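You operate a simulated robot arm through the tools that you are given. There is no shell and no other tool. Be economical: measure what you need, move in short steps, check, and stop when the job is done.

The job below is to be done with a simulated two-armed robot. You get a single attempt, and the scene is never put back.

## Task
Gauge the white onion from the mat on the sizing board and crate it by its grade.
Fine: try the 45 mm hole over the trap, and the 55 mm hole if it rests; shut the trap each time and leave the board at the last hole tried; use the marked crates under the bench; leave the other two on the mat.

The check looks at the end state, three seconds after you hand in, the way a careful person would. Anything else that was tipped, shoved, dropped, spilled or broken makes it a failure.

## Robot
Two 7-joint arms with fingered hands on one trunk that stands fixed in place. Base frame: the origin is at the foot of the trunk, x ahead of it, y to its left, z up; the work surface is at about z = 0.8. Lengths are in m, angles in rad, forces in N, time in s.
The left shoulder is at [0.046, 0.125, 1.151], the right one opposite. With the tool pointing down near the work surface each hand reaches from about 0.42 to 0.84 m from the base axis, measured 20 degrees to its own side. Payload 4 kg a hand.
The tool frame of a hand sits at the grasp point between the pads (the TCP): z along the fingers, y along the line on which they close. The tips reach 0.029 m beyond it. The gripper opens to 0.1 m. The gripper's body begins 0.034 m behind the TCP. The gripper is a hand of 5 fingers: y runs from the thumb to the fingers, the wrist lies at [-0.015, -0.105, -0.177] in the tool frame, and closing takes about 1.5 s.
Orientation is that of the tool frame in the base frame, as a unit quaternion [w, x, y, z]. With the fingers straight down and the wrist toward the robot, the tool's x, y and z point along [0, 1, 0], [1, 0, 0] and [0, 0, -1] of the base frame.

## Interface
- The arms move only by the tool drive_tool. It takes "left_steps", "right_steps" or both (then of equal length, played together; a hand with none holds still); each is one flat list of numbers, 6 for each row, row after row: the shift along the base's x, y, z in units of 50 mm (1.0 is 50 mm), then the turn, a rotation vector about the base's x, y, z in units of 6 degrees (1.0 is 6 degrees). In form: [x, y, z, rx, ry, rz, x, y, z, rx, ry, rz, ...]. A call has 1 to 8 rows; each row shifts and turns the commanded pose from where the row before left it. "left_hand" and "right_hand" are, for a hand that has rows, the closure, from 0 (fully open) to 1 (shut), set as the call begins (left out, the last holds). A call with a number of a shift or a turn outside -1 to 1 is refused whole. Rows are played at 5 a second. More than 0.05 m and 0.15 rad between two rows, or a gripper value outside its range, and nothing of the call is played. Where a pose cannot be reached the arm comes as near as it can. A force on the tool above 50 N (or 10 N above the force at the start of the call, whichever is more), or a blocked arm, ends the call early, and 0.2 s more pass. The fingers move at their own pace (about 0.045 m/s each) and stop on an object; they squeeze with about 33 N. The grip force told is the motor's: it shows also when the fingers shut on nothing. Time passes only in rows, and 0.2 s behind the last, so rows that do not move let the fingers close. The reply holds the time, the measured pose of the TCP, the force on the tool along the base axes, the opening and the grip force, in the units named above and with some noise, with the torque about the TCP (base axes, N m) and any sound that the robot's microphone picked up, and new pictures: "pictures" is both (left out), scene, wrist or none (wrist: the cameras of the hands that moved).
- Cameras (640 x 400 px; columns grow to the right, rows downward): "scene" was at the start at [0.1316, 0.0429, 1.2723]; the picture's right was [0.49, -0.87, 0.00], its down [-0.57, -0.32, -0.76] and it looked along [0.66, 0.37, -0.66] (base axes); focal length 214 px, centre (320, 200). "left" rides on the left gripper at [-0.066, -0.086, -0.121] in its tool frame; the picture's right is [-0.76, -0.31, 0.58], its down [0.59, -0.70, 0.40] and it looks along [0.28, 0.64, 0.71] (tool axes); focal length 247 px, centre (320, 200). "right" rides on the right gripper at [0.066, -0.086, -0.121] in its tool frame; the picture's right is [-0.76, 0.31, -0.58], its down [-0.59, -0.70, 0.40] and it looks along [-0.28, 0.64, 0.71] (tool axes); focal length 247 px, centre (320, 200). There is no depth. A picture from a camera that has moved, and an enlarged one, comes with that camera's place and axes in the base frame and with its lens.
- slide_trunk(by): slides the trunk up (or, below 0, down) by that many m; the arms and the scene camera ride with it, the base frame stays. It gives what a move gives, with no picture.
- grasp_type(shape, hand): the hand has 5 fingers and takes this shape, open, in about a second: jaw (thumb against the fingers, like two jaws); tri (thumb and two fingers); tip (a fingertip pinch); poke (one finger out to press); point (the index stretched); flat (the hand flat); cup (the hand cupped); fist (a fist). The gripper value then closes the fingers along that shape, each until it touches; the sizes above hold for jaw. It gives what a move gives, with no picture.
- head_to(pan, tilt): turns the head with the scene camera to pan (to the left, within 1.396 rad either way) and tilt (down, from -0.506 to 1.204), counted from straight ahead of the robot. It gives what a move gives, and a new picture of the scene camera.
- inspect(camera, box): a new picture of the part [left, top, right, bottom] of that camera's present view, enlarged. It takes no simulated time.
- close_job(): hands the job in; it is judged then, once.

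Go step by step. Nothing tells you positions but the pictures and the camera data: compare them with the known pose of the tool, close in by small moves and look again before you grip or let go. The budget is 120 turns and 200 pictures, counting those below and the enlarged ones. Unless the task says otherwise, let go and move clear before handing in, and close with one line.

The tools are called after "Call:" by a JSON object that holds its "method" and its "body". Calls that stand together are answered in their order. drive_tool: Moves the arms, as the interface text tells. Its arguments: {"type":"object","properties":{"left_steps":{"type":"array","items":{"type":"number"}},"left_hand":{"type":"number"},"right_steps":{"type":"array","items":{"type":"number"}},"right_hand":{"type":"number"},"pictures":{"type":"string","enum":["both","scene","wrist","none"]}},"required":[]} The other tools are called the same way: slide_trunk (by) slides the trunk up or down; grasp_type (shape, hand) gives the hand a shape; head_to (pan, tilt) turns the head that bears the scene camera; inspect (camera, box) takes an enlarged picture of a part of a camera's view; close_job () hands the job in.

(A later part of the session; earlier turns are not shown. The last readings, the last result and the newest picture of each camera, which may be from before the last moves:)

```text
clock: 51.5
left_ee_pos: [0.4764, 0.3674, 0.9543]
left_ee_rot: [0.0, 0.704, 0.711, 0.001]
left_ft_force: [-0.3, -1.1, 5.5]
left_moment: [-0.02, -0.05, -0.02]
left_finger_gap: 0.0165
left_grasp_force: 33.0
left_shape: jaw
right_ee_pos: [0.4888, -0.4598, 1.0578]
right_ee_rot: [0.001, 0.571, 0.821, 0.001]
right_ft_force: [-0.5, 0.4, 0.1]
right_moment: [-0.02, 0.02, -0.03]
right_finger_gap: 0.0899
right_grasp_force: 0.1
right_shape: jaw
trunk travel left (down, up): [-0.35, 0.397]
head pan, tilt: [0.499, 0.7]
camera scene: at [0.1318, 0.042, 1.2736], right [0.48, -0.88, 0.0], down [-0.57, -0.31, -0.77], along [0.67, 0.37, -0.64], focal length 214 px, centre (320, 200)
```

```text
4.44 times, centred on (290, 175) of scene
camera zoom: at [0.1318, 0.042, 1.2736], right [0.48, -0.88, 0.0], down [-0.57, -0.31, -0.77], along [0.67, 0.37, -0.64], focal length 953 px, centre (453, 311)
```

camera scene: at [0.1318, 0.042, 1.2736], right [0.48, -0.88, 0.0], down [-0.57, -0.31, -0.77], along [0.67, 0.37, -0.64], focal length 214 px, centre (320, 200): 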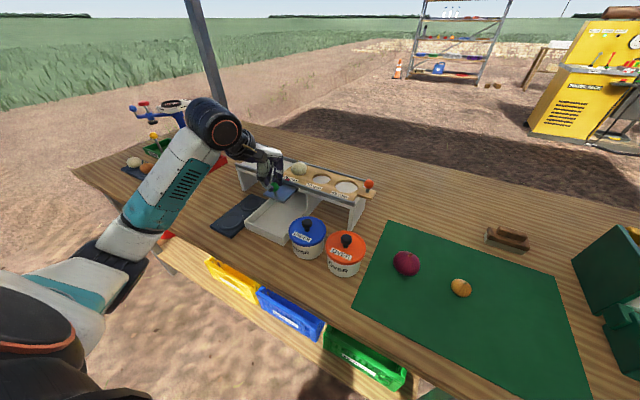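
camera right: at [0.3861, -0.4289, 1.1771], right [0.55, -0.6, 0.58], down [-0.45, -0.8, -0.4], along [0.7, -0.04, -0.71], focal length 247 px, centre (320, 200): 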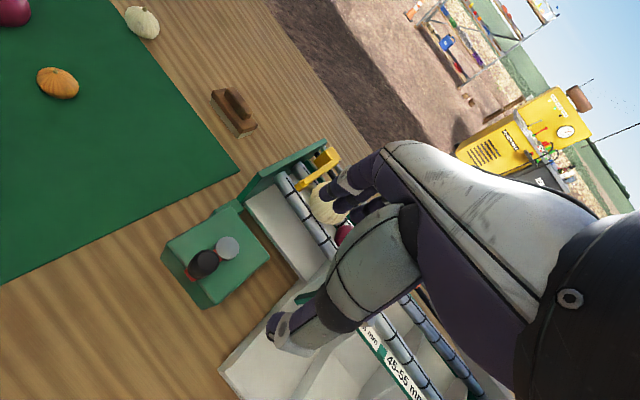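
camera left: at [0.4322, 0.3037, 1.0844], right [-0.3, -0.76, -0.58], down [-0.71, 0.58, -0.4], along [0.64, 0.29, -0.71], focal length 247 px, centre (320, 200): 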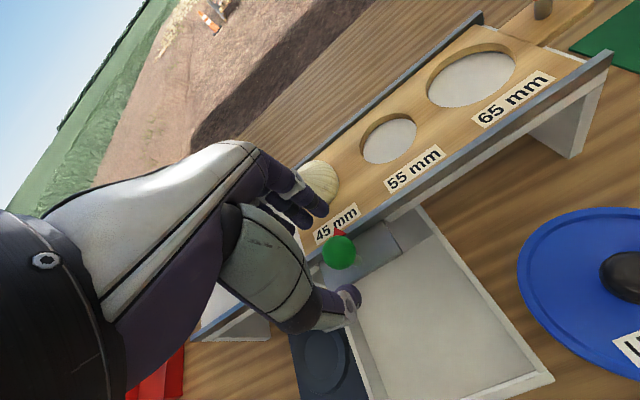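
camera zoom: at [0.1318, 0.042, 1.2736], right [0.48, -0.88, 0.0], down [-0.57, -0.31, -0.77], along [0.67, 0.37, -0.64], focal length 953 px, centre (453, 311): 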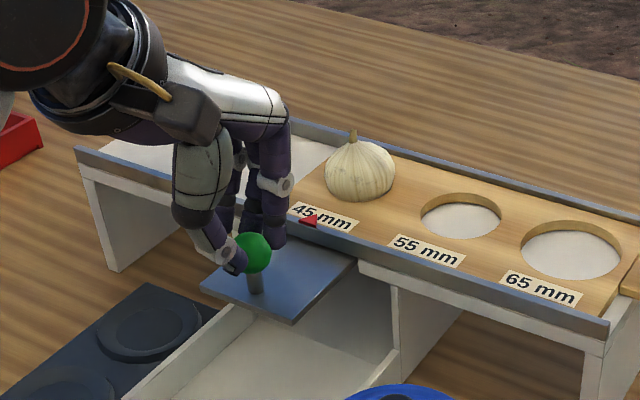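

Trap is sliding; 40 mm so far. Pulling further to full opening.

Call:
{"method": "drive_tool", "body": {"left_steps": [-0.2, 0, 0, 0, 0, 0, -0.2, 0, 0, 0, 0, 0, -0.2, 0, 0, 0, 0, 0, -0.2, 0, 0, 0, 0, 0], "pictures": "wrist"}}

Call:
{"method": "inspect", "body": {"camera": "scene", "box": [230, 130, 350, 220]}}

```text
clock: 52.5
left_ee_pos: [0.4349, 0.3686, 0.9548]
left_ee_rot: [-0.001, 0.703, 0.711, 0.002]
left_ft_force: [-2.5, -0.3, 13.5]
left_moment: [-0.01, -0.07, 0.01]
left_finger_gap: 0.0167
left_grasp_force: 33.1
left_shape: jaw
right_ee_pos: [0.4876, -0.4599, 1.0575]
right_ee_rot: [0.0, 0.571, 0.821, -0.001]
right_ft_force: [0.3, -0.3, 0.1]
right_moment: [0.05, -0.03, -0.01]
right_finger_gap: 0.09
right_grasp_force: 0.0
right_shape: jaw
trunk travel left (down, up): [-0.35, 0.397]
head pan, tilt: [0.499, 0.7]
camera left: at [0.3511, 0.3016, 1.0744], right [-0.3, -0.76, -0.58], down [-0.71, 0.58, -0.4], along [0.64, 0.29, -0.71], focal length 247 px, centre (320, 200)
```

left: 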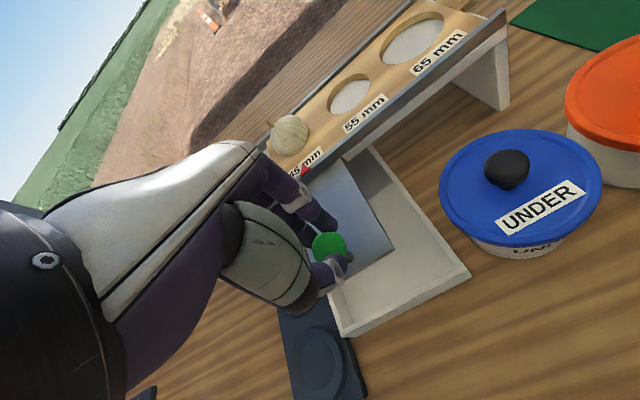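

```text
4.44 times, centred on (290, 175) of scene
camera zoom: at [0.131, 0.0416, 1.2738], right [0.48, -0.88, 0.0], down [-0.56, -0.31, -0.77], along [0.67, 0.37, -0.64], focal length 953 px, centre (453, 311)
```

zoom: 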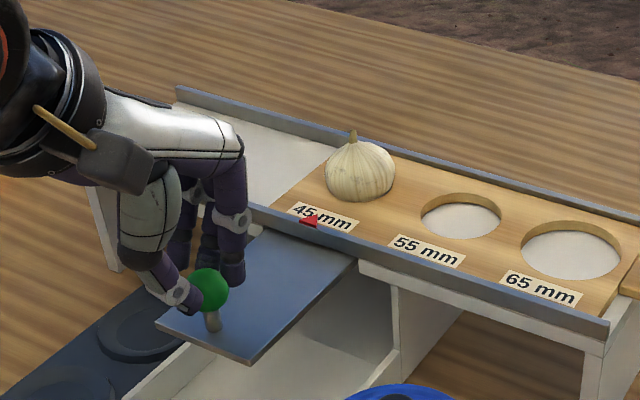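

Call:
{"method": "drive_tool", "body": {"left_steps": [-0.1, 0, 0.02, 0, 0, 0, -0.1, 0, 0, 0, 0, 0, 0, 0, 0, 0, 0, 0], "pictures": "none"}}

Call:
{"method": "inspect", "body": {"camera": "scene", "box": [230, 130, 350, 220]}}

```text
clock: 53.3
left_ee_pos: [0.4283, 0.3682, 0.9551]
left_ee_rot: [0.001, 0.704, 0.71, 0.0]
left_ft_force: [15.9, -1.2, 10.6]
left_moment: [-0.01, -0.69, -0.09]
left_finger_gap: 0.0163
left_grasp_force: 32.9
left_shape: jaw
right_ee_pos: [0.4894, -0.461, 1.0566]
right_ee_rot: [-0.001, 0.571, 0.821, 0.0]
right_ft_force: [-0.3, -0.3, 0.5]
right_moment: [0.0, -0.01, 0.02]
right_finger_gap: 0.09
right_grasp_force: 0.0
right_shape: jaw
trunk travel left (down, up): [-0.35, 0.397]
head pan, tilt: [0.499, 0.7]
```

```text
4.44 times, centred on (290, 175) of scene
camera zoom: at [0.1335, 0.0416, 1.2734], right [0.48, -0.88, 0.0], down [-0.57, -0.31, -0.76], along [0.67, 0.37, -0.64], focal length 953 px, centre (453, 311)
```

zoom: 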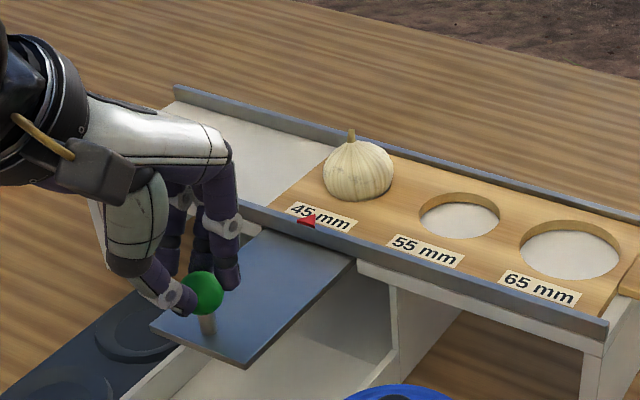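

End stop reached (16 N): trap fully open and the onion still rests, so it's over 45 mm. Shutting the trap.

Call:
{"method": "drive_tool", "body": {"left_steps": [0.2, 0, 0, 0, 0, 0, 0.3, 0, 0, 0, 0, 0, 0.3, 0, 0, 0, 0, 0, 0.3, 0, 0, 0, 0, 0, 0.3, 0, 0, 0, 0, 0, 0.3, 0, 0, 0, 0, 0, 0.12, 0, 0, 0, 0, 0, 0, 0, 0, 0, 0, 0], "pictures": "none"}}

Call:
{"method": "inspect", "body": {"camera": "scene", "box": [230, 130, 350, 220]}}

```text
clock: 55.1
left_ee_pos: [0.5163, 0.368, 0.9545]
left_ee_rot: [0.0, 0.704, 0.71, 0.0]
left_ft_force: [-13.2, -1.7, 10.8]
left_moment: [-0.02, 0.34, 0.02]
left_finger_gap: 0.0172
left_grasp_force: 33.2
left_shape: jaw
right_ee_pos: [0.4864, -0.4604, 1.0578]
right_ee_rot: [0.0, 0.571, 0.821, 0.0]
right_ft_force: [0.1, 0.4, 0.3]
right_moment: [-0.03, -0.01, 0.0]
right_finger_gap: 0.0898
right_grasp_force: 0.0
right_shape: jaw
trunk travel left (down, up): [-0.35, 0.397]
head pan, tilt: [0.499, 0.7]
```

```text
4.44 times, centred on (290, 175) of scene
camera zoom: at [0.1299, 0.0417, 1.2738], right [0.48, -0.88, 0.0], down [-0.56, -0.31, -0.77], along [0.67, 0.37, -0.64], focal length 953 px, centre (453, 311)
```

zoom: 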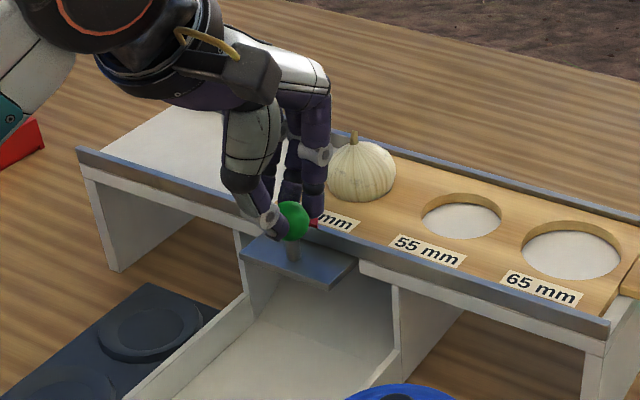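

Trap shut (-13 N on the stop). Releasing the knob and going back up over the onion.

Call:
{"method": "drive_tool", "body": {"left_steps": [-0.03, 0, 0, 0, 0, 0, 0, 0, 0, 0, 0, 0, 0, 0, 0, 0, 0, 0, 0, 0, 0.5, 0, 0, 0, 0, 0, 0.9, 0, 0, 0, 0, 0, 0.9, 0, 0, 1, 0.4, 0, 0, 0, 0, 1, 0.4, 0, 0, 0, 0, 1], "left_hand": 0.45, "pictures": "none"}}

Call:
{"method": "drive_tool", "body": {"left_steps": [0.4, 0, 0, 0, 0, 1, 0.4, 0, 0, 0, 0, 1, 0.05, 0, 0, 0, 0, 0.8], "left_hand": 0.3, "pictures": "wrist"}}

Call:
{"method": "inspect", "body": {"camera": "scene", "box": [230, 130, 350, 220]}}

```text
clock: 56.9
left_ee_pos: [0.5558, 0.3667, 1.069]
left_ee_rot: [0.0, 0.583, 0.813, -0.001]
left_ft_force: [0.7, 0.5, 0.3]
left_moment: [0.0, 0.01, 0.03]
left_finger_gap: 0.0548
left_grasp_force: 0.0
left_shape: jaw
right_ee_pos: [0.4892, -0.4587, 1.0566]
right_ee_rot: [-0.001, 0.571, 0.821, -0.001]
right_ft_force: [-1.1, -0.3, -0.7]
right_moment: [-0.01, 0.0, -0.01]
right_finger_gap: 0.0901
right_grasp_force: 0.0
right_shape: jaw
trunk travel left (down, up): [-0.35, 0.397]
head pan, tilt: [0.499, 0.7]
```

```text
clock: 57.7
left_ee_pos: [0.5988, 0.3676, 1.0695]
left_ee_rot: [-0.001, 0.458, 0.889, 0.001]
left_ft_force: [0.3, -0.1, 0.1]
left_moment: [-0.01, 0.0, 0.0]
left_finger_gap: 0.0698
left_grasp_force: 0.0
left_shape: jaw
right_ee_pos: [0.4888, -0.4594, 1.0576]
right_ee_rot: [-0.001, 0.57, 0.821, -0.001]
right_ft_force: [-1.3, 0.1, 0.3]
right_moment: [0.0, 0.0, -0.02]
right_finger_gap: 0.0899
right_grasp_force: 0.0
right_shape: jaw
trunk travel left (down, up): [-0.35, 0.397]
head pan, tilt: [0.499, 0.7]
camera left: at [0.5682, 0.265, 1.1904], right [0.19, -0.79, -0.58], down [-0.91, 0.07, -0.4], along [0.36, 0.6, -0.71], focal length 247 px, centre (320, 200)
```

left: 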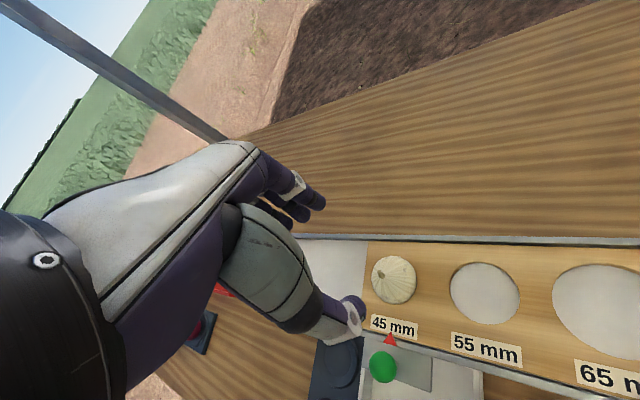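

```text
4.44 times, centred on (290, 175) of scene
camera zoom: at [0.1325, 0.0422, 1.2735], right [0.48, -0.88, 0.0], down [-0.57, -0.31, -0.76], along [0.67, 0.37, -0.64], focal length 953 px, centre (453, 311)
```

zoom: 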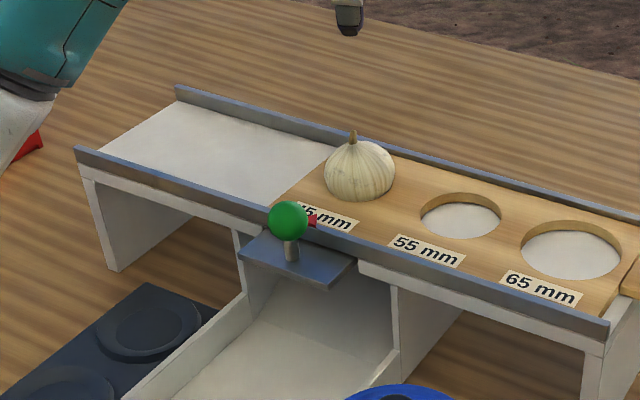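

Descending on the onion again.

Call:
{"method": "drive_tool", "body": {"left_steps": [0, -0.02, -0.8, 0, 0, 0, 0, 0, -0.8, 0, 0, 0, 0, 0, -0.6, 0, 0, 0, 0, 0, -0.19, 0, 0, 0], "left_hand": 0.35, "pictures": "wrist"}}

Call:
{"method": "drive_tool", "body": {"left_steps": [0, 0, 0, 0, 0, 0, 0, 0, 0, 0, 0, 0, 0, 0, 0, 0, 0, 0, 0, 0, 0, 0, 0, 0], "left_hand": 1, "pictures": "none"}}

Call:
{"method": "inspect", "body": {"camera": "scene", "box": [230, 130, 350, 220]}}

```text
clock: 58.7
left_ee_pos: [0.5984, 0.3679, 0.9493]
left_ee_rot: [0.001, 0.458, 0.889, 0.0]
left_ft_force: [0.0, 0.2, 0.0]
left_moment: [-0.01, 0.01, -0.03]
left_finger_gap: 0.0651
left_grasp_force: 0.0
left_shape: jaw
right_ee_pos: [0.488, -0.4586, 1.0561]
right_ee_rot: [-0.001, 0.571, 0.821, 0.0]
right_ft_force: [0.6, 0.2, 0.1]
right_moment: [0.01, 0.01, 0.02]
right_finger_gap: 0.0897
right_grasp_force: 0.1
right_shape: jaw
trunk travel left (down, up): [-0.35, 0.397]
head pan, tilt: [0.499, 0.7]
camera left: at [0.5677, 0.2642, 1.0694], right [0.19, -0.79, -0.58], down [-0.91, 0.07, -0.4], along [0.36, 0.6, -0.71], focal length 247 px, centre (320, 200)
```

left: 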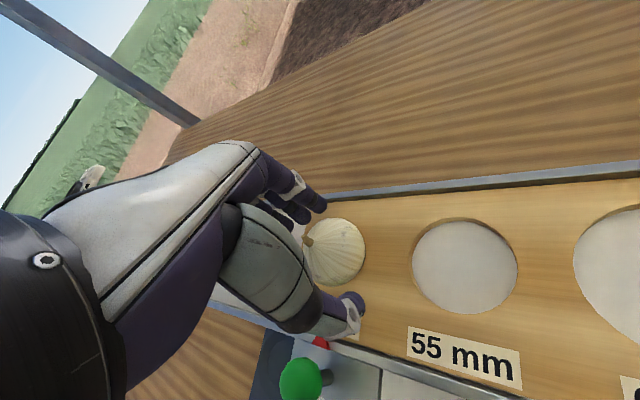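

```text
clock: 59.7
left_ee_pos: [0.5985, 0.3668, 0.9499]
left_ee_rot: [0.001, 0.458, 0.889, 0.0]
left_ft_force: [-4.3, -1.6, 2.3]
left_moment: [-0.08, 0.14, 0.01]
left_finger_gap: 0.0373
left_grasp_force: 33.2
left_shape: jaw
right_ee_pos: [0.4891, -0.4595, 1.0568]
right_ee_rot: [0.0, 0.571, 0.821, 0.0]
right_ft_force: [-0.1, 0.9, 0.3]
right_moment: [0.04, 0.01, 0.0]
right_finger_gap: 0.09
right_grasp_force: 0.0
right_shape: jaw
trunk travel left (down, up): [-0.35, 0.397]
head pan, tilt: [0.499, 0.7]
```

```text
4.44 times, centred on (290, 175) of scene
camera zoom: at [0.1319, 0.042, 1.2736], right [0.48, -0.88, 0.0], down [-0.57, -0.31, -0.77], along [0.67, 0.37, -0.64], focal length 953 px, centre (453, 311)
```

zoom: 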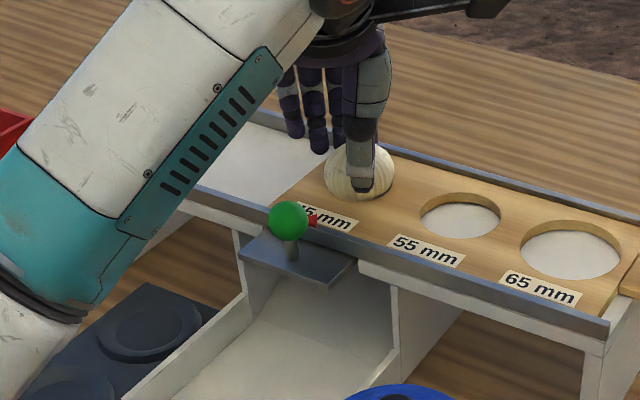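

Call:
{"method": "drive_tool", "body": {"left_steps": [0, 0, 0.2, 0, 0, 0, 0, 0, 0.4, 0, 0, 0, 0, 0, 0.8, 0, 0, 0, 0, 0, 0.8, 0, 0, 0, 0, 0, 0.8, 0, 0, 0, 0, 0, 0, 0, 0, 0, 0, 0, 0, 0, 0, 0, 0, 0, 0, 0, 0, 0], "right_steps": [0.15, 0.9, 0, 0, 0, 0, 0.15, 0.9, 0, 0, 0, 0, 0.15, 0.9, 0, 0, 0, 0, 0.15, 0.9, 0, 0, 0, 0, 0.15, 0.9, 0, 0, 0, 0, 0.15, 0.9, 0, 0, 0, 0, 0.15, 0.9, 0, 0, 0, 0, 0.15, 0.9, 0, 0, 0, 0], "right_hand": 0.45, "pictures": "scene"}}

```text
clock: 61.5
left_ee_pos: [0.5989, 0.3674, 1.0983]
left_ee_rot: [0.0, 0.458, 0.889, -0.001]
left_ft_force: [0.8, 0.2, -1.3]
left_moment: [0.01, 0.02, 0.0]
left_finger_gap: 0.0369
left_grasp_force: 33.2
left_shape: jaw
right_ee_pos: [0.5501, -0.0982, 1.0547]
right_ee_rot: [0.0, 0.571, 0.821, 0.0]
right_ft_force: [0.5, 0.2, -0.3]
right_moment: [-0.01, 0.01, -0.04]
right_finger_gap: 0.0551
right_grasp_force: 0.0
right_shape: jaw
trunk travel left (down, up): [-0.35, 0.397]
head pan, tilt: [0.499, 0.7]
camera scene: at [0.1328, 0.0434, 1.2734], right [0.48, -0.88, 0.0], down [-0.57, -0.31, -0.76], along [0.67, 0.37, -0.65], focal length 214 px, centre (320, 200)
```

scene: 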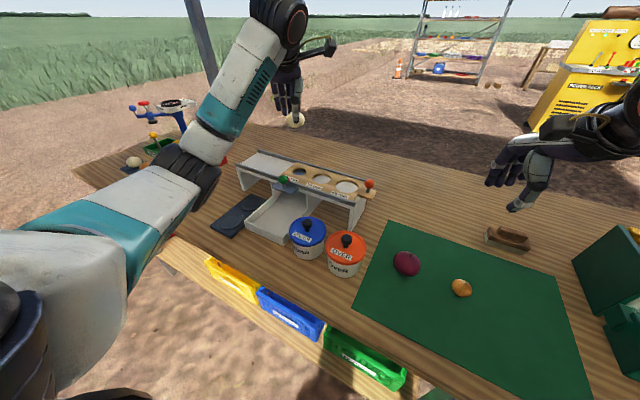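

Onion held aloft by the left. Right moves on to the board knob (0.597, 0.146).

Call:
{"method": "drive_tool", "body": {"right_steps": [0.18, 0.95, 0, 0, 0, 0, 0.18, 0.95, 0, 0, 0, 0, 0.18, 0.95, 0, 0, 0, 0, 0.18, 0.95, 0, 0, 0, 0, 0.18, 0.95, 0, 0, 0, 0, 0.03, 0.13, -0.6, 0, 0, 0, 0, 0, -0.6, 0, 0, 0, 0, 0, -0.4, 0, 0, 0], "pictures": "wrist"}}

Call:
{"method": "inspect", "body": {"camera": "scene", "box": [310, 130, 430, 220]}}

```text
clock: 63.3
left_ee_pos: [0.5984, 0.3676, 1.0984]
left_ee_rot: [0.001, 0.459, 0.889, 0.001]
left_ft_force: [0.3, 0.1, -1.5]
left_moment: [0.01, -0.02, 0.03]
left_finger_gap: 0.0368
left_grasp_force: 32.4
left_shape: jaw
right_ee_pos: [0.5956, 0.147, 0.9765]
right_ee_rot: [-0.001, 0.57, 0.821, -0.001]
right_ft_force: [0.8, 0.3, 0.0]
right_moment: [0.05, 0.02, -0.01]
right_finger_gap: 0.0554
right_grasp_force: 0.1
right_shape: jaw
trunk travel left (down, up): [-0.35, 0.397]
head pan, tilt: [0.499, 0.7]
camera right: at [0.4918, 0.1775, 1.0967], right [0.55, -0.6, 0.58], down [-0.45, -0.8, -0.4], along [0.7, -0.04, -0.71], focal length 247 px, centre (320, 200)
```

right: 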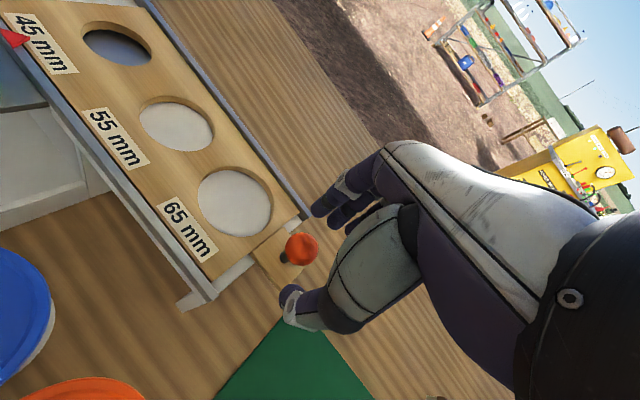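

```text
4.44 times, centred on (370, 175) of scene
camera zoom: at [0.1327, 0.0427, 1.2735], right [0.48, -0.88, 0.0], down [-0.57, -0.31, -0.76], along [0.67, 0.37, -0.64], focal length 953 px, centre (98, 311)
```

zoom: 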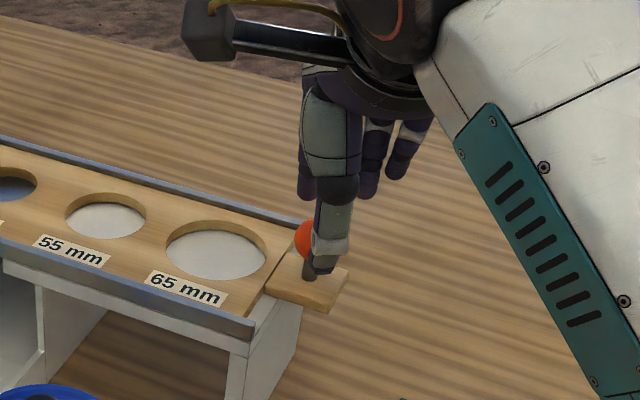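

Call:
{"method": "drive_tool", "body": {"right_steps": [0, 0.06, -0.25, 0, 0, 0, 0, 0, -0.25, 0, 0, 0], "pictures": "none"}}

Call:
{"method": "drive_tool", "body": {"right_steps": [0, 0, 0, 0, 0, 0, 0, 0, 0, 0, 0, 0, 0, 0, 0, 0, 0, 0, 0, 0, 0, 0, 0, 0, 0, 0, 0, 0, 0, 0], "right_hand": 1, "pictures": "wrist"}}

Call:
{"method": "inspect", "body": {"camera": "scene", "box": [310, 130, 430, 220]}}

```text
clock: 63.9
left_ee_pos: [0.5993, 0.3668, 1.0998]
left_ee_rot: [0.0, 0.459, 0.889, 0.0]
left_ft_force: [0.3, 0.0, -1.4]
left_moment: [0.01, 0.03, 0.01]
left_finger_gap: 0.037
left_grasp_force: 33.0
left_shape: jaw
right_ee_pos: [0.5949, 0.1489, 0.9523]
right_ee_rot: [0.0, 0.57, 0.822, 0.0]
right_ft_force: [-0.1, -0.2, 0.2]
right_moment: [-0.02, -0.03, -0.02]
right_finger_gap: 0.055
right_grasp_force: 0.0
right_shape: jaw
trunk travel left (down, up): [-0.35, 0.397]
head pan, tilt: [0.499, 0.7]
```

```text
clock: 65.1
left_ee_pos: [0.5997, 0.3676, 1.0995]
left_ee_rot: [-0.001, 0.458, 0.889, 0.0]
left_ft_force: [-0.1, 0.4, -0.4]
left_moment: [-0.01, 0.0, 0.0]
left_finger_gap: 0.0369
left_grasp_force: 32.7
left_shape: jaw
right_ee_pos: [0.5946, 0.1497, 0.951]
right_ee_rot: [0.0, 0.572, 0.82, -0.001]
right_ft_force: [-3.4, 0.4, -6.5]
right_moment: [0.02, 0.07, 0.04]
right_finger_gap: 0.0151
right_grasp_force: 33.0
right_shape: jaw
trunk travel left (down, up): [-0.35, 0.397]
head pan, tilt: [0.499, 0.7]
camera right: at [0.4915, 0.1812, 1.0718], right [0.55, -0.6, 0.58], down [-0.45, -0.8, -0.4], along [0.7, -0.04, -0.72], focal length 247 px, centre (320, 200)
```

right: 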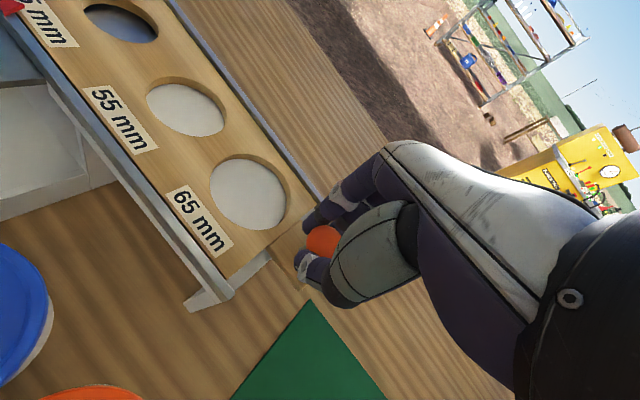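

```text
4.44 times, centred on (370, 175) of scene
camera zoom: at [0.1327, 0.0429, 1.2734], right [0.48, -0.88, 0.0], down [-0.57, -0.31, -0.76], along [0.67, 0.37, -0.64], focal length 953 px, centre (98, 311)
```

zoom: 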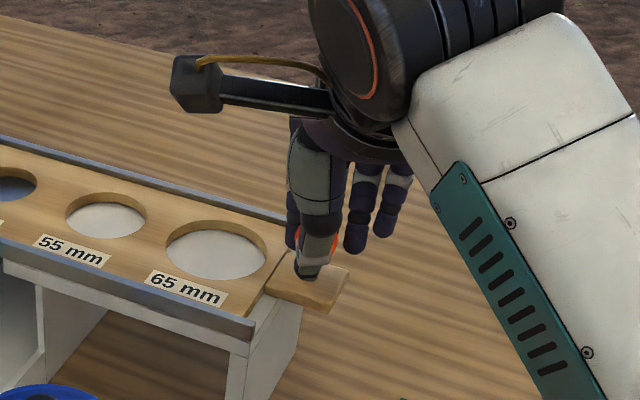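

Knob gripped. Pushing the board +80 mm in y to bring the 55 mm hole over the trap.

Call:
{"method": "drive_tool", "body": {"right_steps": [0, 0.3, 0, 0, 0, 0, 0, 0.3, 0, 0, 0, 0, 0, 0.3, 0, 0, 0, 0, 0, 0.3, 0, 0, 0, 0, 0, 0.3, 0, 0, 0, 0, 0, 0.1, 0, 0, 0, 0], "pictures": "wrist"}}

Call:
{"method": "inspect", "body": {"camera": "scene", "box": [240, 130, 400, 250]}}

Call:
{"method": "inspect", "body": {"camera": "left", "box": [260, 160, 640, 400]}}

```text
clock: 66.5
left_ee_pos: [0.5992, 0.3666, 1.0992]
left_ee_rot: [0.0, 0.459, 0.888, -0.002]
left_ft_force: [0.5, -0.7, -0.4]
left_moment: [0.02, -0.04, -0.01]
left_finger_gap: 0.0368
left_grasp_force: 32.9
left_shape: jaw
right_ee_pos: [0.5941, 0.2288, 0.951]
right_ee_rot: [-0.001, 0.57, 0.821, -0.002]
right_ft_force: [-5.8, 0.6, -9.0]
right_moment: [0.01, 0.13, -0.03]
right_finger_gap: 0.0146
right_grasp_force: 33.0
right_shape: jaw
trunk travel left (down, up): [-0.35, 0.397]
head pan, tilt: [0.499, 0.7]
camera right: at [0.4918, 0.2612, 1.0717], right [0.55, -0.6, 0.58], down [-0.46, -0.8, -0.4], along [0.7, -0.04, -0.72], focal length 247 px, centre (320, 200)
```

right: 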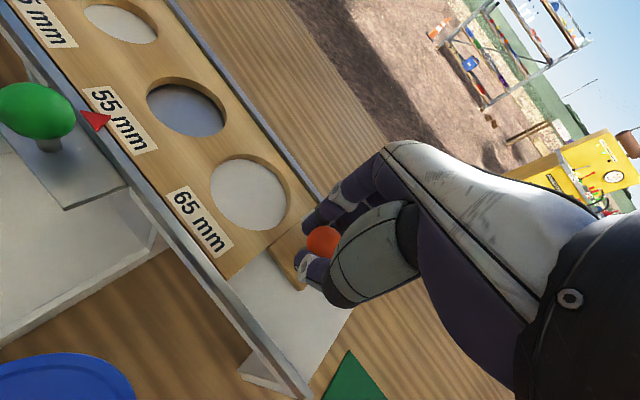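

```text
3.33 times, centred on (320, 190) of scene
camera zoom: at [0.1328, 0.0428, 1.2734], right [0.48, -0.88, 0.0], down [-0.57, -0.31, -0.76], along [0.67, 0.37, -0.64], focal length 715 px, centre (320, 233)
```

zoom: 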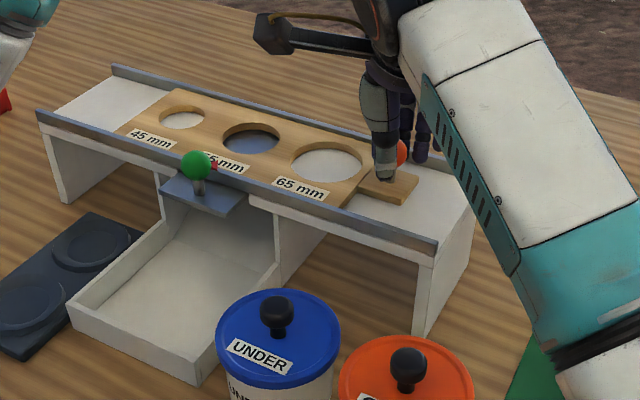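

```text
1.67 times, centred on (450, 280) of left
camera zoom: at [0.5682, 0.2644, 1.2192], right [0.19, -0.8, -0.58], down [-0.91, 0.07, -0.4], along [0.36, 0.6, -0.71], focal length 412 px, centre (103, 67)
```

zoom: 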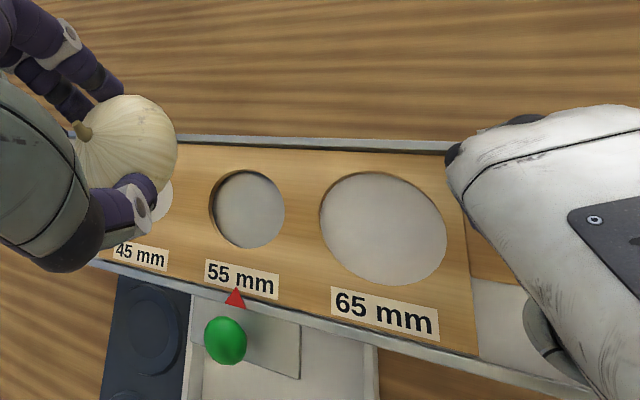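

The 55 mm hole is now centred over the trap. Right lets go and withdraws.

Call:
{"method": "drive_tool", "body": {"right_steps": [0, 0, 0, 0, 0, 0, 0, 0, 0, 0, 0, 0, 0, 0, 0, 0, 0, 0, 0, 0, 0.5, 0, 0, 0, 0, 0, 0.9, 0, 0, 0, -0.1, -0.6, 0.6, 0, 0, 0, -0.1, -0.95, 0, 0, 0, 0, -0.1, -0.95, 0, 0, 0, 0], "right_hand": 0.4, "pictures": "none"}}

Call:
{"method": "drive_tool", "body": {"right_steps": [-0.2, -0.9, 0, 0, 0, 0, -0.2, -0.9, 0, 0, 0, 0, -0.2, -0.9, 0, 0, 0, 0, -0.2, -0.9, 0, 0, 0, 0, -0.2, -0.9, 0, 0, 0, 0, -0.2, -0.9, 0, 0, 0, 0, -0.2, -0.9, 0, 0, 0, 0, 0, -0.9, 0, 0, 0, 0], "left_steps": [0, 0, -0.4, 0, 0, 0, 0, 0, -0.4, 0, 0, 0, 0, 0, -0.4, 0, 0, 0, 0, 0, -0.4, 0, 0, 0, 0, 0, -0.4, 0, 0, 0, 0, 0, -0.4, 0, 0, 0, 0, 0, -0.4, 0, 0, 0, 0, 0, 0, 0, 0, 0], "pictures": "none"}}

Call:
{"method": "inspect", "body": {"camera": "left", "box": [260, 160, 640, 400]}}

Call:
{"method": "inspect", "body": {"camera": "scene", "box": [230, 130, 350, 220]}}

```text
clock: 68.3
left_ee_pos: [0.5982, 0.3665, 1.0997]
left_ee_rot: [0.001, 0.459, 0.889, 0.0]
left_ft_force: [0.1, -1.6, -0.4]
left_moment: [0.01, 0.0, 0.0]
left_finger_gap: 0.0368
left_grasp_force: 32.9
left_shape: jaw
right_ee_pos: [0.5801, 0.1002, 1.05]
right_ee_rot: [-0.001, 0.571, 0.821, -0.001]
right_ft_force: [0.0, -0.2, -0.2]
right_moment: [0.02, 0.01, 0.0]
right_finger_gap: 0.0601
right_grasp_force: 0.1
right_shape: jaw
trunk travel left (down, up): [-0.35, 0.397]
head pan, tilt: [0.499, 0.7]
```

```text
clock: 70.1
left_ee_pos: [0.5986, 0.3663, 0.9606]
left_ee_rot: [0.0, 0.459, 0.889, 0.0]
left_ft_force: [0.8, -0.9, -1.0]
left_moment: [-0.03, 0.01, 0.04]
left_finger_gap: 0.0366
left_grasp_force: 33.3
left_shape: jaw
right_ee_pos: [0.5063, -0.2556, 1.0521]
right_ee_rot: [0.001, 0.57, 0.821, 0.0]
right_ft_force: [-1.0, 0.3, -0.1]
right_moment: [0.0, 0.01, -0.01]
right_finger_gap: 0.06
right_grasp_force: 0.1
right_shape: jaw
trunk travel left (down, up): [-0.35, 0.397]
head pan, tilt: [0.499, 0.7]
```

```text
1.67 times, centred on (450, 280) of left
camera zoom: at [0.5677, 0.263, 1.0806], right [0.19, -0.79, -0.58], down [-0.91, 0.07, -0.4], along [0.36, 0.6, -0.71], focal length 412 px, centre (103, 67)
```

zoom: 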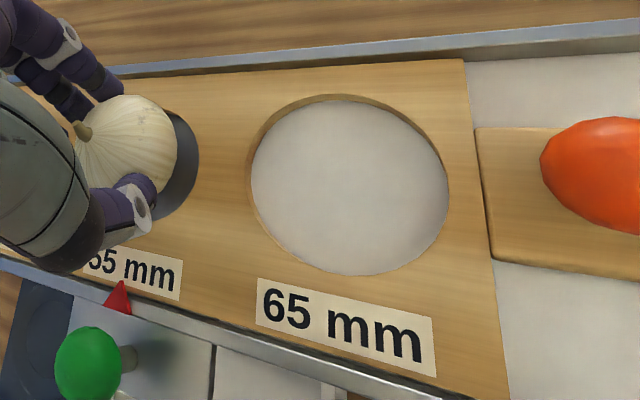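

```text
4.44 times, centred on (290, 175) of scene
camera zoom: at [0.1322, 0.0418, 1.2736], right [0.48, -0.88, 0.0], down [-0.57, -0.31, -0.77], along [0.67, 0.37, -0.64], focal length 953 px, centre (453, 311)
```

zoom: 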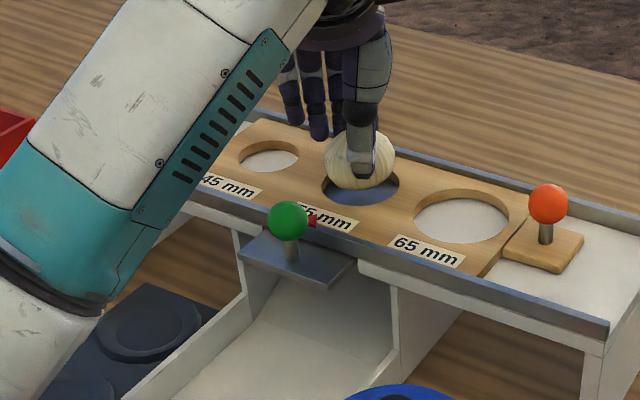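

Call:
{"method": "drive_tool", "body": {"left_steps": [0, 0, -0.1, 0, 0, 0, 0, 0, -0.08, 0, 0, 0, 0, 0, -0.06, 0, 0, 0], "pictures": "none"}}

Call:
{"method": "inspect", "body": {"camera": "scene", "box": [260, 140, 340, 200]}}

Call:
{"method": "inspect", "body": {"camera": "left", "box": [260, 160, 500, 310]}}

```text
clock: 70.9
left_ee_pos: [0.5993, 0.3679, 0.9493]
left_ee_rot: [0.0, 0.458, 0.889, 0.001]
left_ft_force: [0.0, -0.7, 5.4]
left_moment: [0.05, -0.02, 0.01]
left_finger_gap: 0.0367
left_grasp_force: 32.4
left_shape: jaw
right_ee_pos: [0.5068, -0.2563, 1.0529]
right_ee_rot: [0.0, 0.57, 0.822, 0.0]
right_ft_force: [-0.1, -0.7, 0.6]
right_moment: [0.0, 0.01, -0.01]
right_finger_gap: 0.0599
right_grasp_force: 0.0
right_shape: jaw
trunk travel left (down, up): [-0.35, 0.397]
head pan, tilt: [0.499, 0.7]
```

```text
6.67 times, centred on (300, 170) of scene
camera zoom: at [0.132, 0.0421, 1.2737], right [0.48, -0.88, 0.0], down [-0.57, -0.31, -0.76], along [0.67, 0.37, -0.64], focal length 1430 px, centre (453, 400)
```

zoom: 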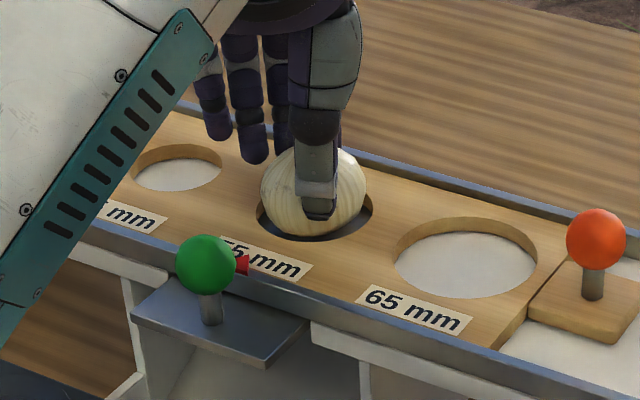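

```text
2.67 times, centred on (380, 235) of left
camera zoom: at [0.5681, 0.2639, 1.0699], right [0.19, -0.79, -0.58], down [-0.91, 0.07, -0.4], along [0.36, 0.6, -0.71], focal length 659 px, centre (160, 107)
```

zoom: 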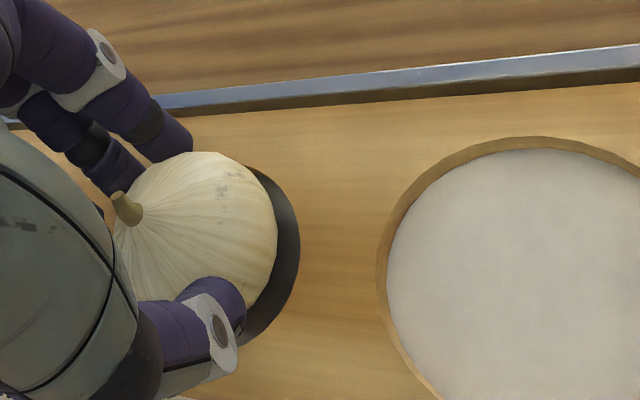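

Light contact with the trap plate through the 55 hole. Release, lift, and go to the trap knob.

Call:
{"method": "drive_tool", "body": {"left_steps": [0, 0, 0, 0, 0, 0, 0, 0, 0, 0, 0, 0, 0, 0, 0, 0, 0, 0, 0, 0, 0.5, 0, 0, 0, 0, 0, 0.9, 0, 0, 0, 0, 0, 0.8, 0, 0, 0, -0.4, 0, 0.1, 0, 0, -1, -0.4, 0, 0, 0, 0, -1], "left_hand": 0.35, "pictures": "none"}}

Call:
{"method": "drive_tool", "body": {"left_steps": [-0.4, 0, 0, 0, 0, -1, -0.4, 0, 0, 0, 0, -1, -0.06, 0.04, 0, 0, 0, -1, 0, 0, 0, 0, 0, -0.8], "left_hand": 0.45, "pictures": "wrist"}}

Call:
{"method": "inspect", "body": {"camera": "scene", "box": [240, 130, 340, 205]}}

```text
clock: 72.7
left_ee_pos: [0.5579, 0.3683, 1.0642]
left_ee_rot: [-0.001, 0.549, 0.836, -0.001]
left_ft_force: [-0.7, -0.2, -1.0]
left_moment: [-0.01, -0.03, 0.0]
left_finger_gap: 0.0647
left_grasp_force: 0.1
left_shape: jaw
right_ee_pos: [0.5068, -0.255, 1.0533]
right_ee_rot: [0.0, 0.57, 0.822, 0.0]
right_ft_force: [-0.6, -0.1, 0.5]
right_moment: [-0.02, 0.03, -0.01]
right_finger_gap: 0.0599
right_grasp_force: 0.1
right_shape: jaw
trunk travel left (down, up): [-0.35, 0.397]
head pan, tilt: [0.499, 0.7]
```

```text
clock: 73.7
left_ee_pos: [0.5154, 0.3688, 1.062]
left_ee_rot: [0.0, 0.704, 0.71, 0.0]
left_ft_force: [-0.1, 0.3, -0.7]
left_moment: [0.01, 0.01, -0.02]
left_finger_gap: 0.0548
left_grasp_force: 0.2
left_shape: jaw
right_ee_pos: [0.5072, -0.2559, 1.0524]
right_ee_rot: [0.0, 0.571, 0.821, -0.001]
right_ft_force: [-0.5, 0.4, -0.3]
right_moment: [-0.01, 0.01, -0.01]
right_finger_gap: 0.0595
right_grasp_force: 0.0
right_shape: jaw
trunk travel left (down, up): [-0.35, 0.397]
head pan, tilt: [0.499, 0.7]
camera left: at [0.4309, 0.3034, 1.1827], right [-0.3, -0.76, -0.58], down [-0.71, 0.58, -0.4], along [0.64, 0.29, -0.71], focal length 247 px, centre (320, 200)
```

left: 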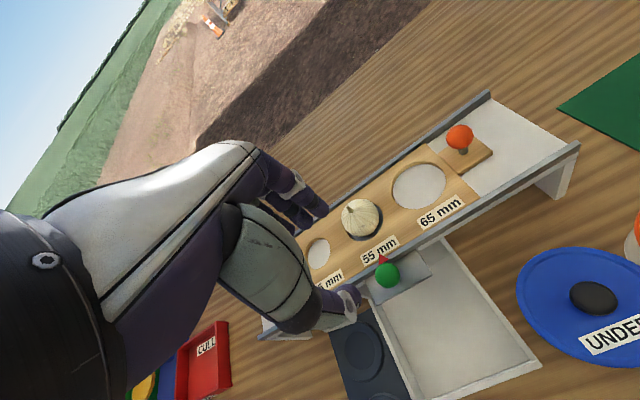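

```text
5.33 times, centred on (290, 168) of scene
camera zoom: at [0.1324, 0.0425, 1.2735], right [0.48, -0.88, 0.0], down [-0.57, -0.31, -0.76], along [0.67, 0.37, -0.64], focal length 1144 px, centre (480, 373)
```

zoom: 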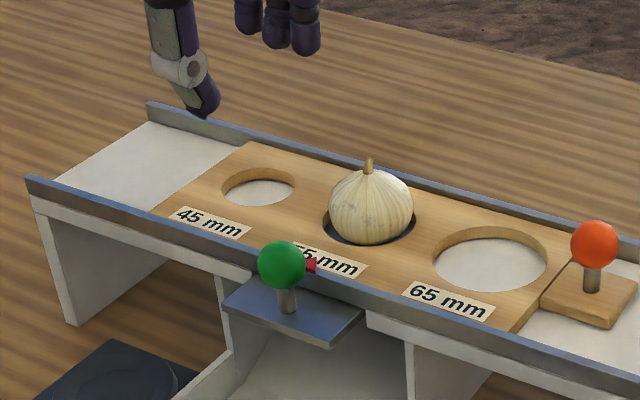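

The onion stands loose in the 55 hole. Gripping the trap knob again.

Call:
{"method": "drive_tool", "body": {"left_steps": [0.02, 0, -0.8, 0, 0, 0, 0, 0, -0.8, 0, 0, 0, 0, 0, -0.55, 0, 0, 0], "pictures": "none"}}

Call:
{"method": "drive_tool", "body": {"left_steps": [0, 0, 0, 0, 0, 0, 0, 0, 0, 0, 0, 0, 0, 0, 0, 0, 0, 0, 0, 0, 0, 0, 0, 0, 0, 0, 0, 0, 0, 0], "left_hand": 1, "pictures": "none"}}

Call:
{"method": "inspect", "body": {"camera": "scene", "box": [240, 130, 340, 205]}}

```text
clock: 74.5
left_ee_pos: [0.5174, 0.3679, 0.9537]
left_ee_rot: [0.0, 0.704, 0.711, 0.001]
left_ft_force: [-0.6, 0.3, -0.7]
left_moment: [-0.03, 0.01, 0.0]
left_finger_gap: 0.0552
left_grasp_force: 0.0
left_shape: jaw
right_ee_pos: [0.5079, -0.2543, 1.0527]
right_ee_rot: [0.0, 0.571, 0.821, -0.001]
right_ft_force: [0.0, 0.2, 0.8]
right_moment: [-0.01, 0.02, -0.02]
right_finger_gap: 0.0596
right_grasp_force: 0.0
right_shape: jaw
trunk travel left (down, up): [-0.35, 0.397]
head pan, tilt: [0.499, 0.7]
```

```text
clock: 75.7
left_ee_pos: [0.5173, 0.3682, 0.9552]
left_ee_rot: [0.0, 0.703, 0.711, 0.0]
left_ft_force: [-5.1, -0.5, 1.4]
left_moment: [-0.02, 0.09, 0.01]
left_finger_gap: 0.0168
left_grasp_force: 33.0
left_shape: jaw
right_ee_pos: [0.506, -0.2553, 1.0532]
right_ee_rot: [0.0, 0.571, 0.821, 0.0]
right_ft_force: [0.0, -0.5, -0.3]
right_moment: [-0.02, 0.0, 0.0]
right_finger_gap: 0.0597
right_grasp_force: 0.1
right_shape: jaw
trunk travel left (down, up): [-0.35, 0.397]
head pan, tilt: [0.499, 0.7]
```

```text
5.33 times, centred on (290, 168) of scene
camera zoom: at [0.1317, 0.0423, 1.2736], right [0.48, -0.88, 0.0], down [-0.57, -0.31, -0.77], along [0.67, 0.37, -0.64], focal length 1144 px, centre (480, 373)
```

zoom: 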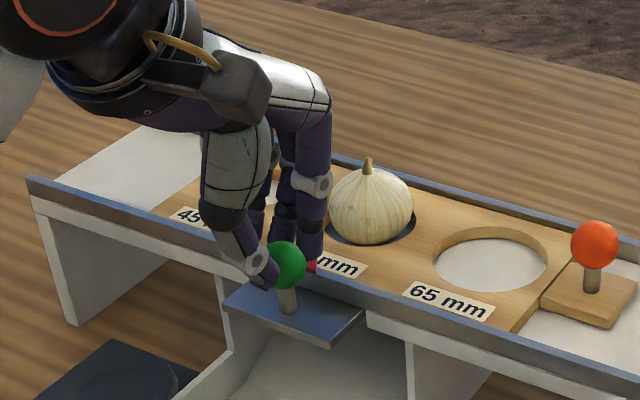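

Call:
{"method": "drive_tool", "body": {"left_steps": [-0.22, 0, 0, 0, 0, 0, -0.22, 0, 0, 0, 0, 0, -0.22, 0, 0, 0, 0, 0, -0.22, 0, 0, 0, 0, 0, -0.22, 0, 0, 0, 0, 0, -0.22, 0, 0, 0, 0, 0, -0.22, 0, 0, 0, 0, 0, -0.2, 0, 0, 0, 0, 0], "pictures": "none"}}

Call:
{"method": "inspect", "body": {"camera": "scene", "box": [230, 130, 350, 220]}}

```text
clock: 77.5
left_ee_pos: [0.4313, 0.3686, 0.9553]
left_ee_rot: [0.001, 0.704, 0.711, 0.001]
left_ft_force: [11.5, 0.7, 1.6]
left_moment: [0.05, -0.43, -0.03]
left_finger_gap: 0.0154
left_grasp_force: 33.2
left_shape: jaw
right_ee_pos: [0.5084, -0.2557, 1.0524]
right_ee_rot: [0.0, 0.571, 0.821, -0.001]
right_ft_force: [0.3, 0.0, 0.6]
right_moment: [-0.01, 0.01, 0.03]
right_finger_gap: 0.0598
right_grasp_force: 0.0
right_shape: jaw
trunk travel left (down, up): [-0.35, 0.397]
head pan, tilt: [0.499, 0.7]
```

```text
4.44 times, centred on (290, 175) of scene
camera zoom: at [0.1337, 0.0422, 1.2734], right [0.48, -0.88, 0.0], down [-0.57, -0.31, -0.76], along [0.67, 0.37, -0.65], focal length 953 px, centre (453, 311)
```

zoom: 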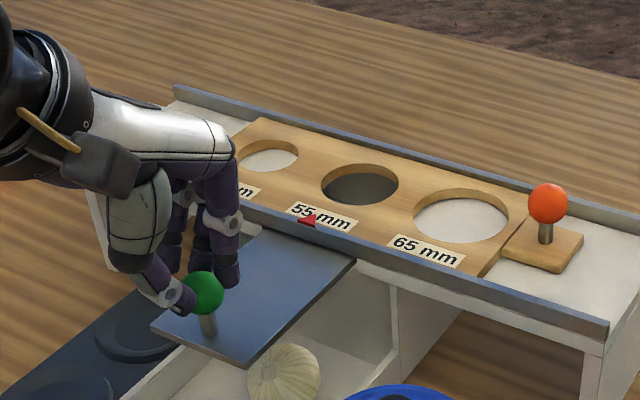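

It fell through the 55 hole into the tray: grade 45–55, the green crate. Shutting the trap.

Call:
{"method": "drive_tool", "body": {"left_steps": [0.2, 0, 0, 0, 0, 0, 0.3, 0, 0, 0, 0, 0, 0.3, 0, 0, 0, 0, 0, 0.3, 0, 0, 0, 0, 0, 0.3, 0, 0, 0, 0, 0, 0.25, 0, 0, 0, 0, 0, 0.12, 0, 0, 0, 0, 0, 0, 0, 0, 0, 0, 0], "pictures": "none"}}

Call:
{"method": "inspect", "body": {"camera": "scene", "box": [230, 130, 370, 235]}}

```text
clock: 79.3
left_ee_pos: [0.5165, 0.3696, 0.9564]
left_ee_rot: [0.0, 0.703, 0.711, -0.001]
left_ft_force: [-12.0, -1.7, 3.3]
left_moment: [-0.04, 0.33, 0.0]
left_finger_gap: 0.0159
left_grasp_force: 32.9
left_shape: jaw
right_ee_pos: [0.5053, -0.2559, 1.053]
right_ee_rot: [0.0, 0.571, 0.821, 0.001]
right_ft_force: [0.0, 0.6, -0.1]
right_moment: [0.01, -0.02, -0.02]
right_finger_gap: 0.0599
right_grasp_force: 0.1
right_shape: jaw
trunk travel left (down, up): [-0.35, 0.397]
head pan, tilt: [0.499, 0.7]
```

```text
3.81 times, centred on (300, 182) of scene
camera zoom: at [0.1307, 0.0421, 1.2737], right [0.48, -0.88, 0.0], down [-0.56, -0.31, -0.77], along [0.67, 0.37, -0.64], focal length 817 px, centre (396, 267)
```

zoom: 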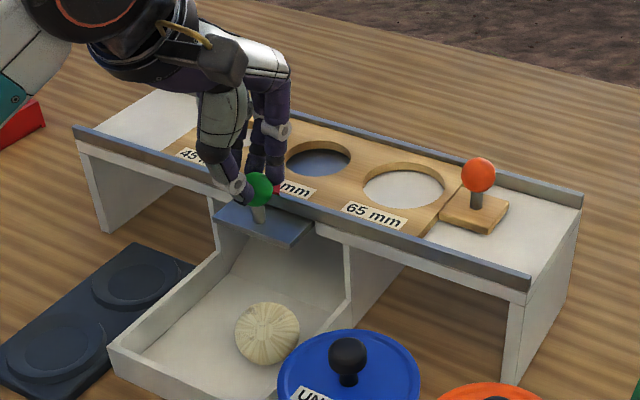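

Trap shut against its stop, board at 55. I release the knob, rise and look at the onion in the tray (about (0.478, 0.344)).

Call:
{"method": "drive_tool", "body": {"left_steps": [-0.03, 0, 0, 0, 0, 0, 0, 0, 0, 0, 0, 0, 0, 0, 0, 0, 0, 0, 0, 0, 0.5, 0, 0, 0, 0, 0, 0.9, 0, 0, 0, -0.3, -0.2, 0.5, 0, 0, 0, -0.5, -0.2, 0, 0, 0, 0], "left_hand": 0.4, "pictures": "wrist"}}

Call:
{"method": "inspect", "body": {"camera": "scene", "box": [230, 140, 370, 245]}}

```text
clock: 80.9
left_ee_pos: [0.4766, 0.3498, 1.0511]
left_ee_rot: [0.0, 0.703, 0.711, 0.0]
left_ft_force: [-0.1, -0.1, 1.2]
left_moment: [-0.03, 0.01, -0.02]
left_finger_gap: 0.0599
left_grasp_force: 0.0
left_shape: jaw
right_ee_pos: [0.5069, -0.2543, 1.0524]
right_ee_rot: [0.0, 0.571, 0.821, 0.0]
right_ft_force: [0.1, 0.0, 0.1]
right_moment: [0.03, -0.01, 0.03]
right_finger_gap: 0.0599
right_grasp_force: 0.0
right_shape: jaw
trunk travel left (down, up): [-0.35, 0.397]
head pan, tilt: [0.499, 0.7]
camera left: at [0.3933, 0.283, 1.1712], right [-0.3, -0.76, -0.58], down [-0.71, 0.58, -0.4], along [0.64, 0.29, -0.71], focal length 247 px, centre (320, 200)
```

left: 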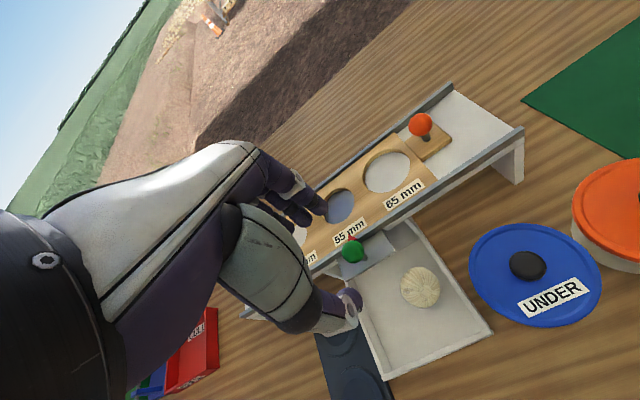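

```text
3.81 times, centred on (300, 192) of scene
camera zoom: at [0.1319, 0.0425, 1.2736], right [0.48, -0.88, 0.0], down [-0.57, -0.31, -0.76], along [0.67, 0.37, -0.64], focal length 817 px, centre (396, 229)
```

zoom: 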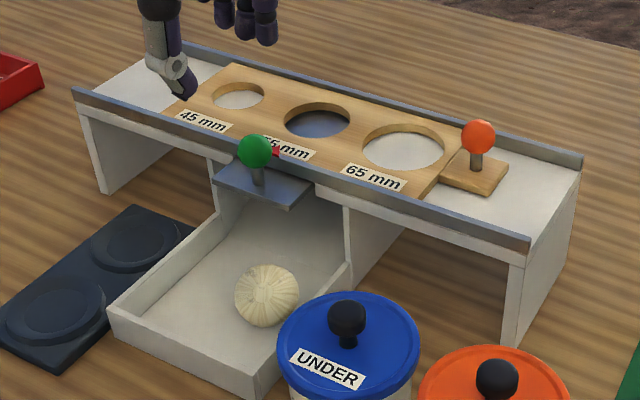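

The onion at (0.478, 0.342) lies just under the front edge of the trap plate, so a straight-down grasp would foul the knob. I'll pitch the hand 30° so it comes in from the front, and look.

Call:
{"method": "drive_tool", "body": {"left_steps": [-0.26, -0.03, -0.3, 0, -1, 0, -0.26, -0.03, -0.3, 0, -1, 0, -0.26, -0.03, -0.3, 0, -1, 0, -0.26, -0.03, -0.4, 0, -1, 0, -0.26, -0.03, -0.4, 0, -1, 0], "left_hand": 0.25, "pictures": "wrist"}}

Call:
{"method": "inspect", "body": {"camera": "scene", "box": [200, 110, 400, 260]}}

```text
clock: 82.1
left_ee_pos: [0.4146, 0.3441, 0.9637]
left_ee_rot: [0.185, 0.68, 0.686, 0.183]
left_ft_force: [-0.5, -1.0, -0.1]
left_moment: [-0.02, 0.0, 0.0]
left_finger_gap: 0.0748
left_grasp_force: 0.0
left_shape: jaw
left hand out of reach, approached as far as the arm can: row 5
right_ee_pos: [0.5065, -0.2561, 1.0527]
right_ee_rot: [-0.001, 0.57, 0.821, 0.0]
right_ft_force: [-0.4, -0.2, -0.8]
right_moment: [-0.01, 0.01, 0.01]
right_finger_gap: 0.0599
right_grasp_force: 0.1
right_shape: jaw
trunk travel left (down, up): [-0.35, 0.397]
head pan, tilt: [0.499, 0.7]
camera left: at [0.2815, 0.2779, 1.0257], right [0.03, -0.76, -0.65], down [-0.41, 0.58, -0.7], along [0.91, 0.29, -0.3], focal length 247 px, centre (320, 200)
```

left: 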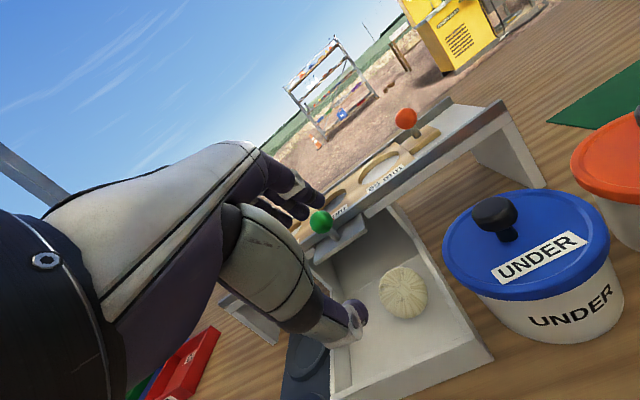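

```text
2.67 times, centred on (300, 185) of scene
camera zoom: at [0.1321, 0.0423, 1.2736], right [0.48, -0.88, 0.0], down [-0.57, -0.31, -0.76], along [0.67, 0.37, -0.64], focal length 572 px, centre (373, 240)
```

zoom: 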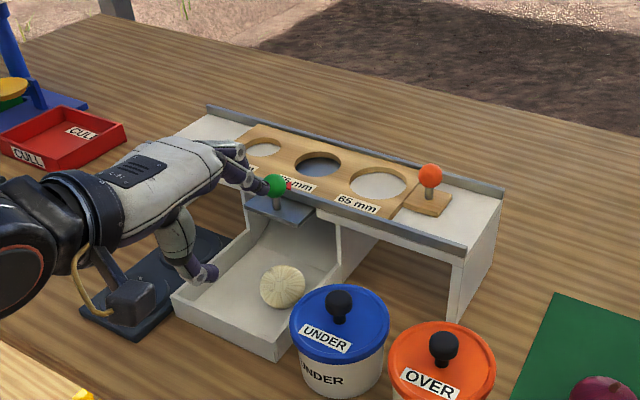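

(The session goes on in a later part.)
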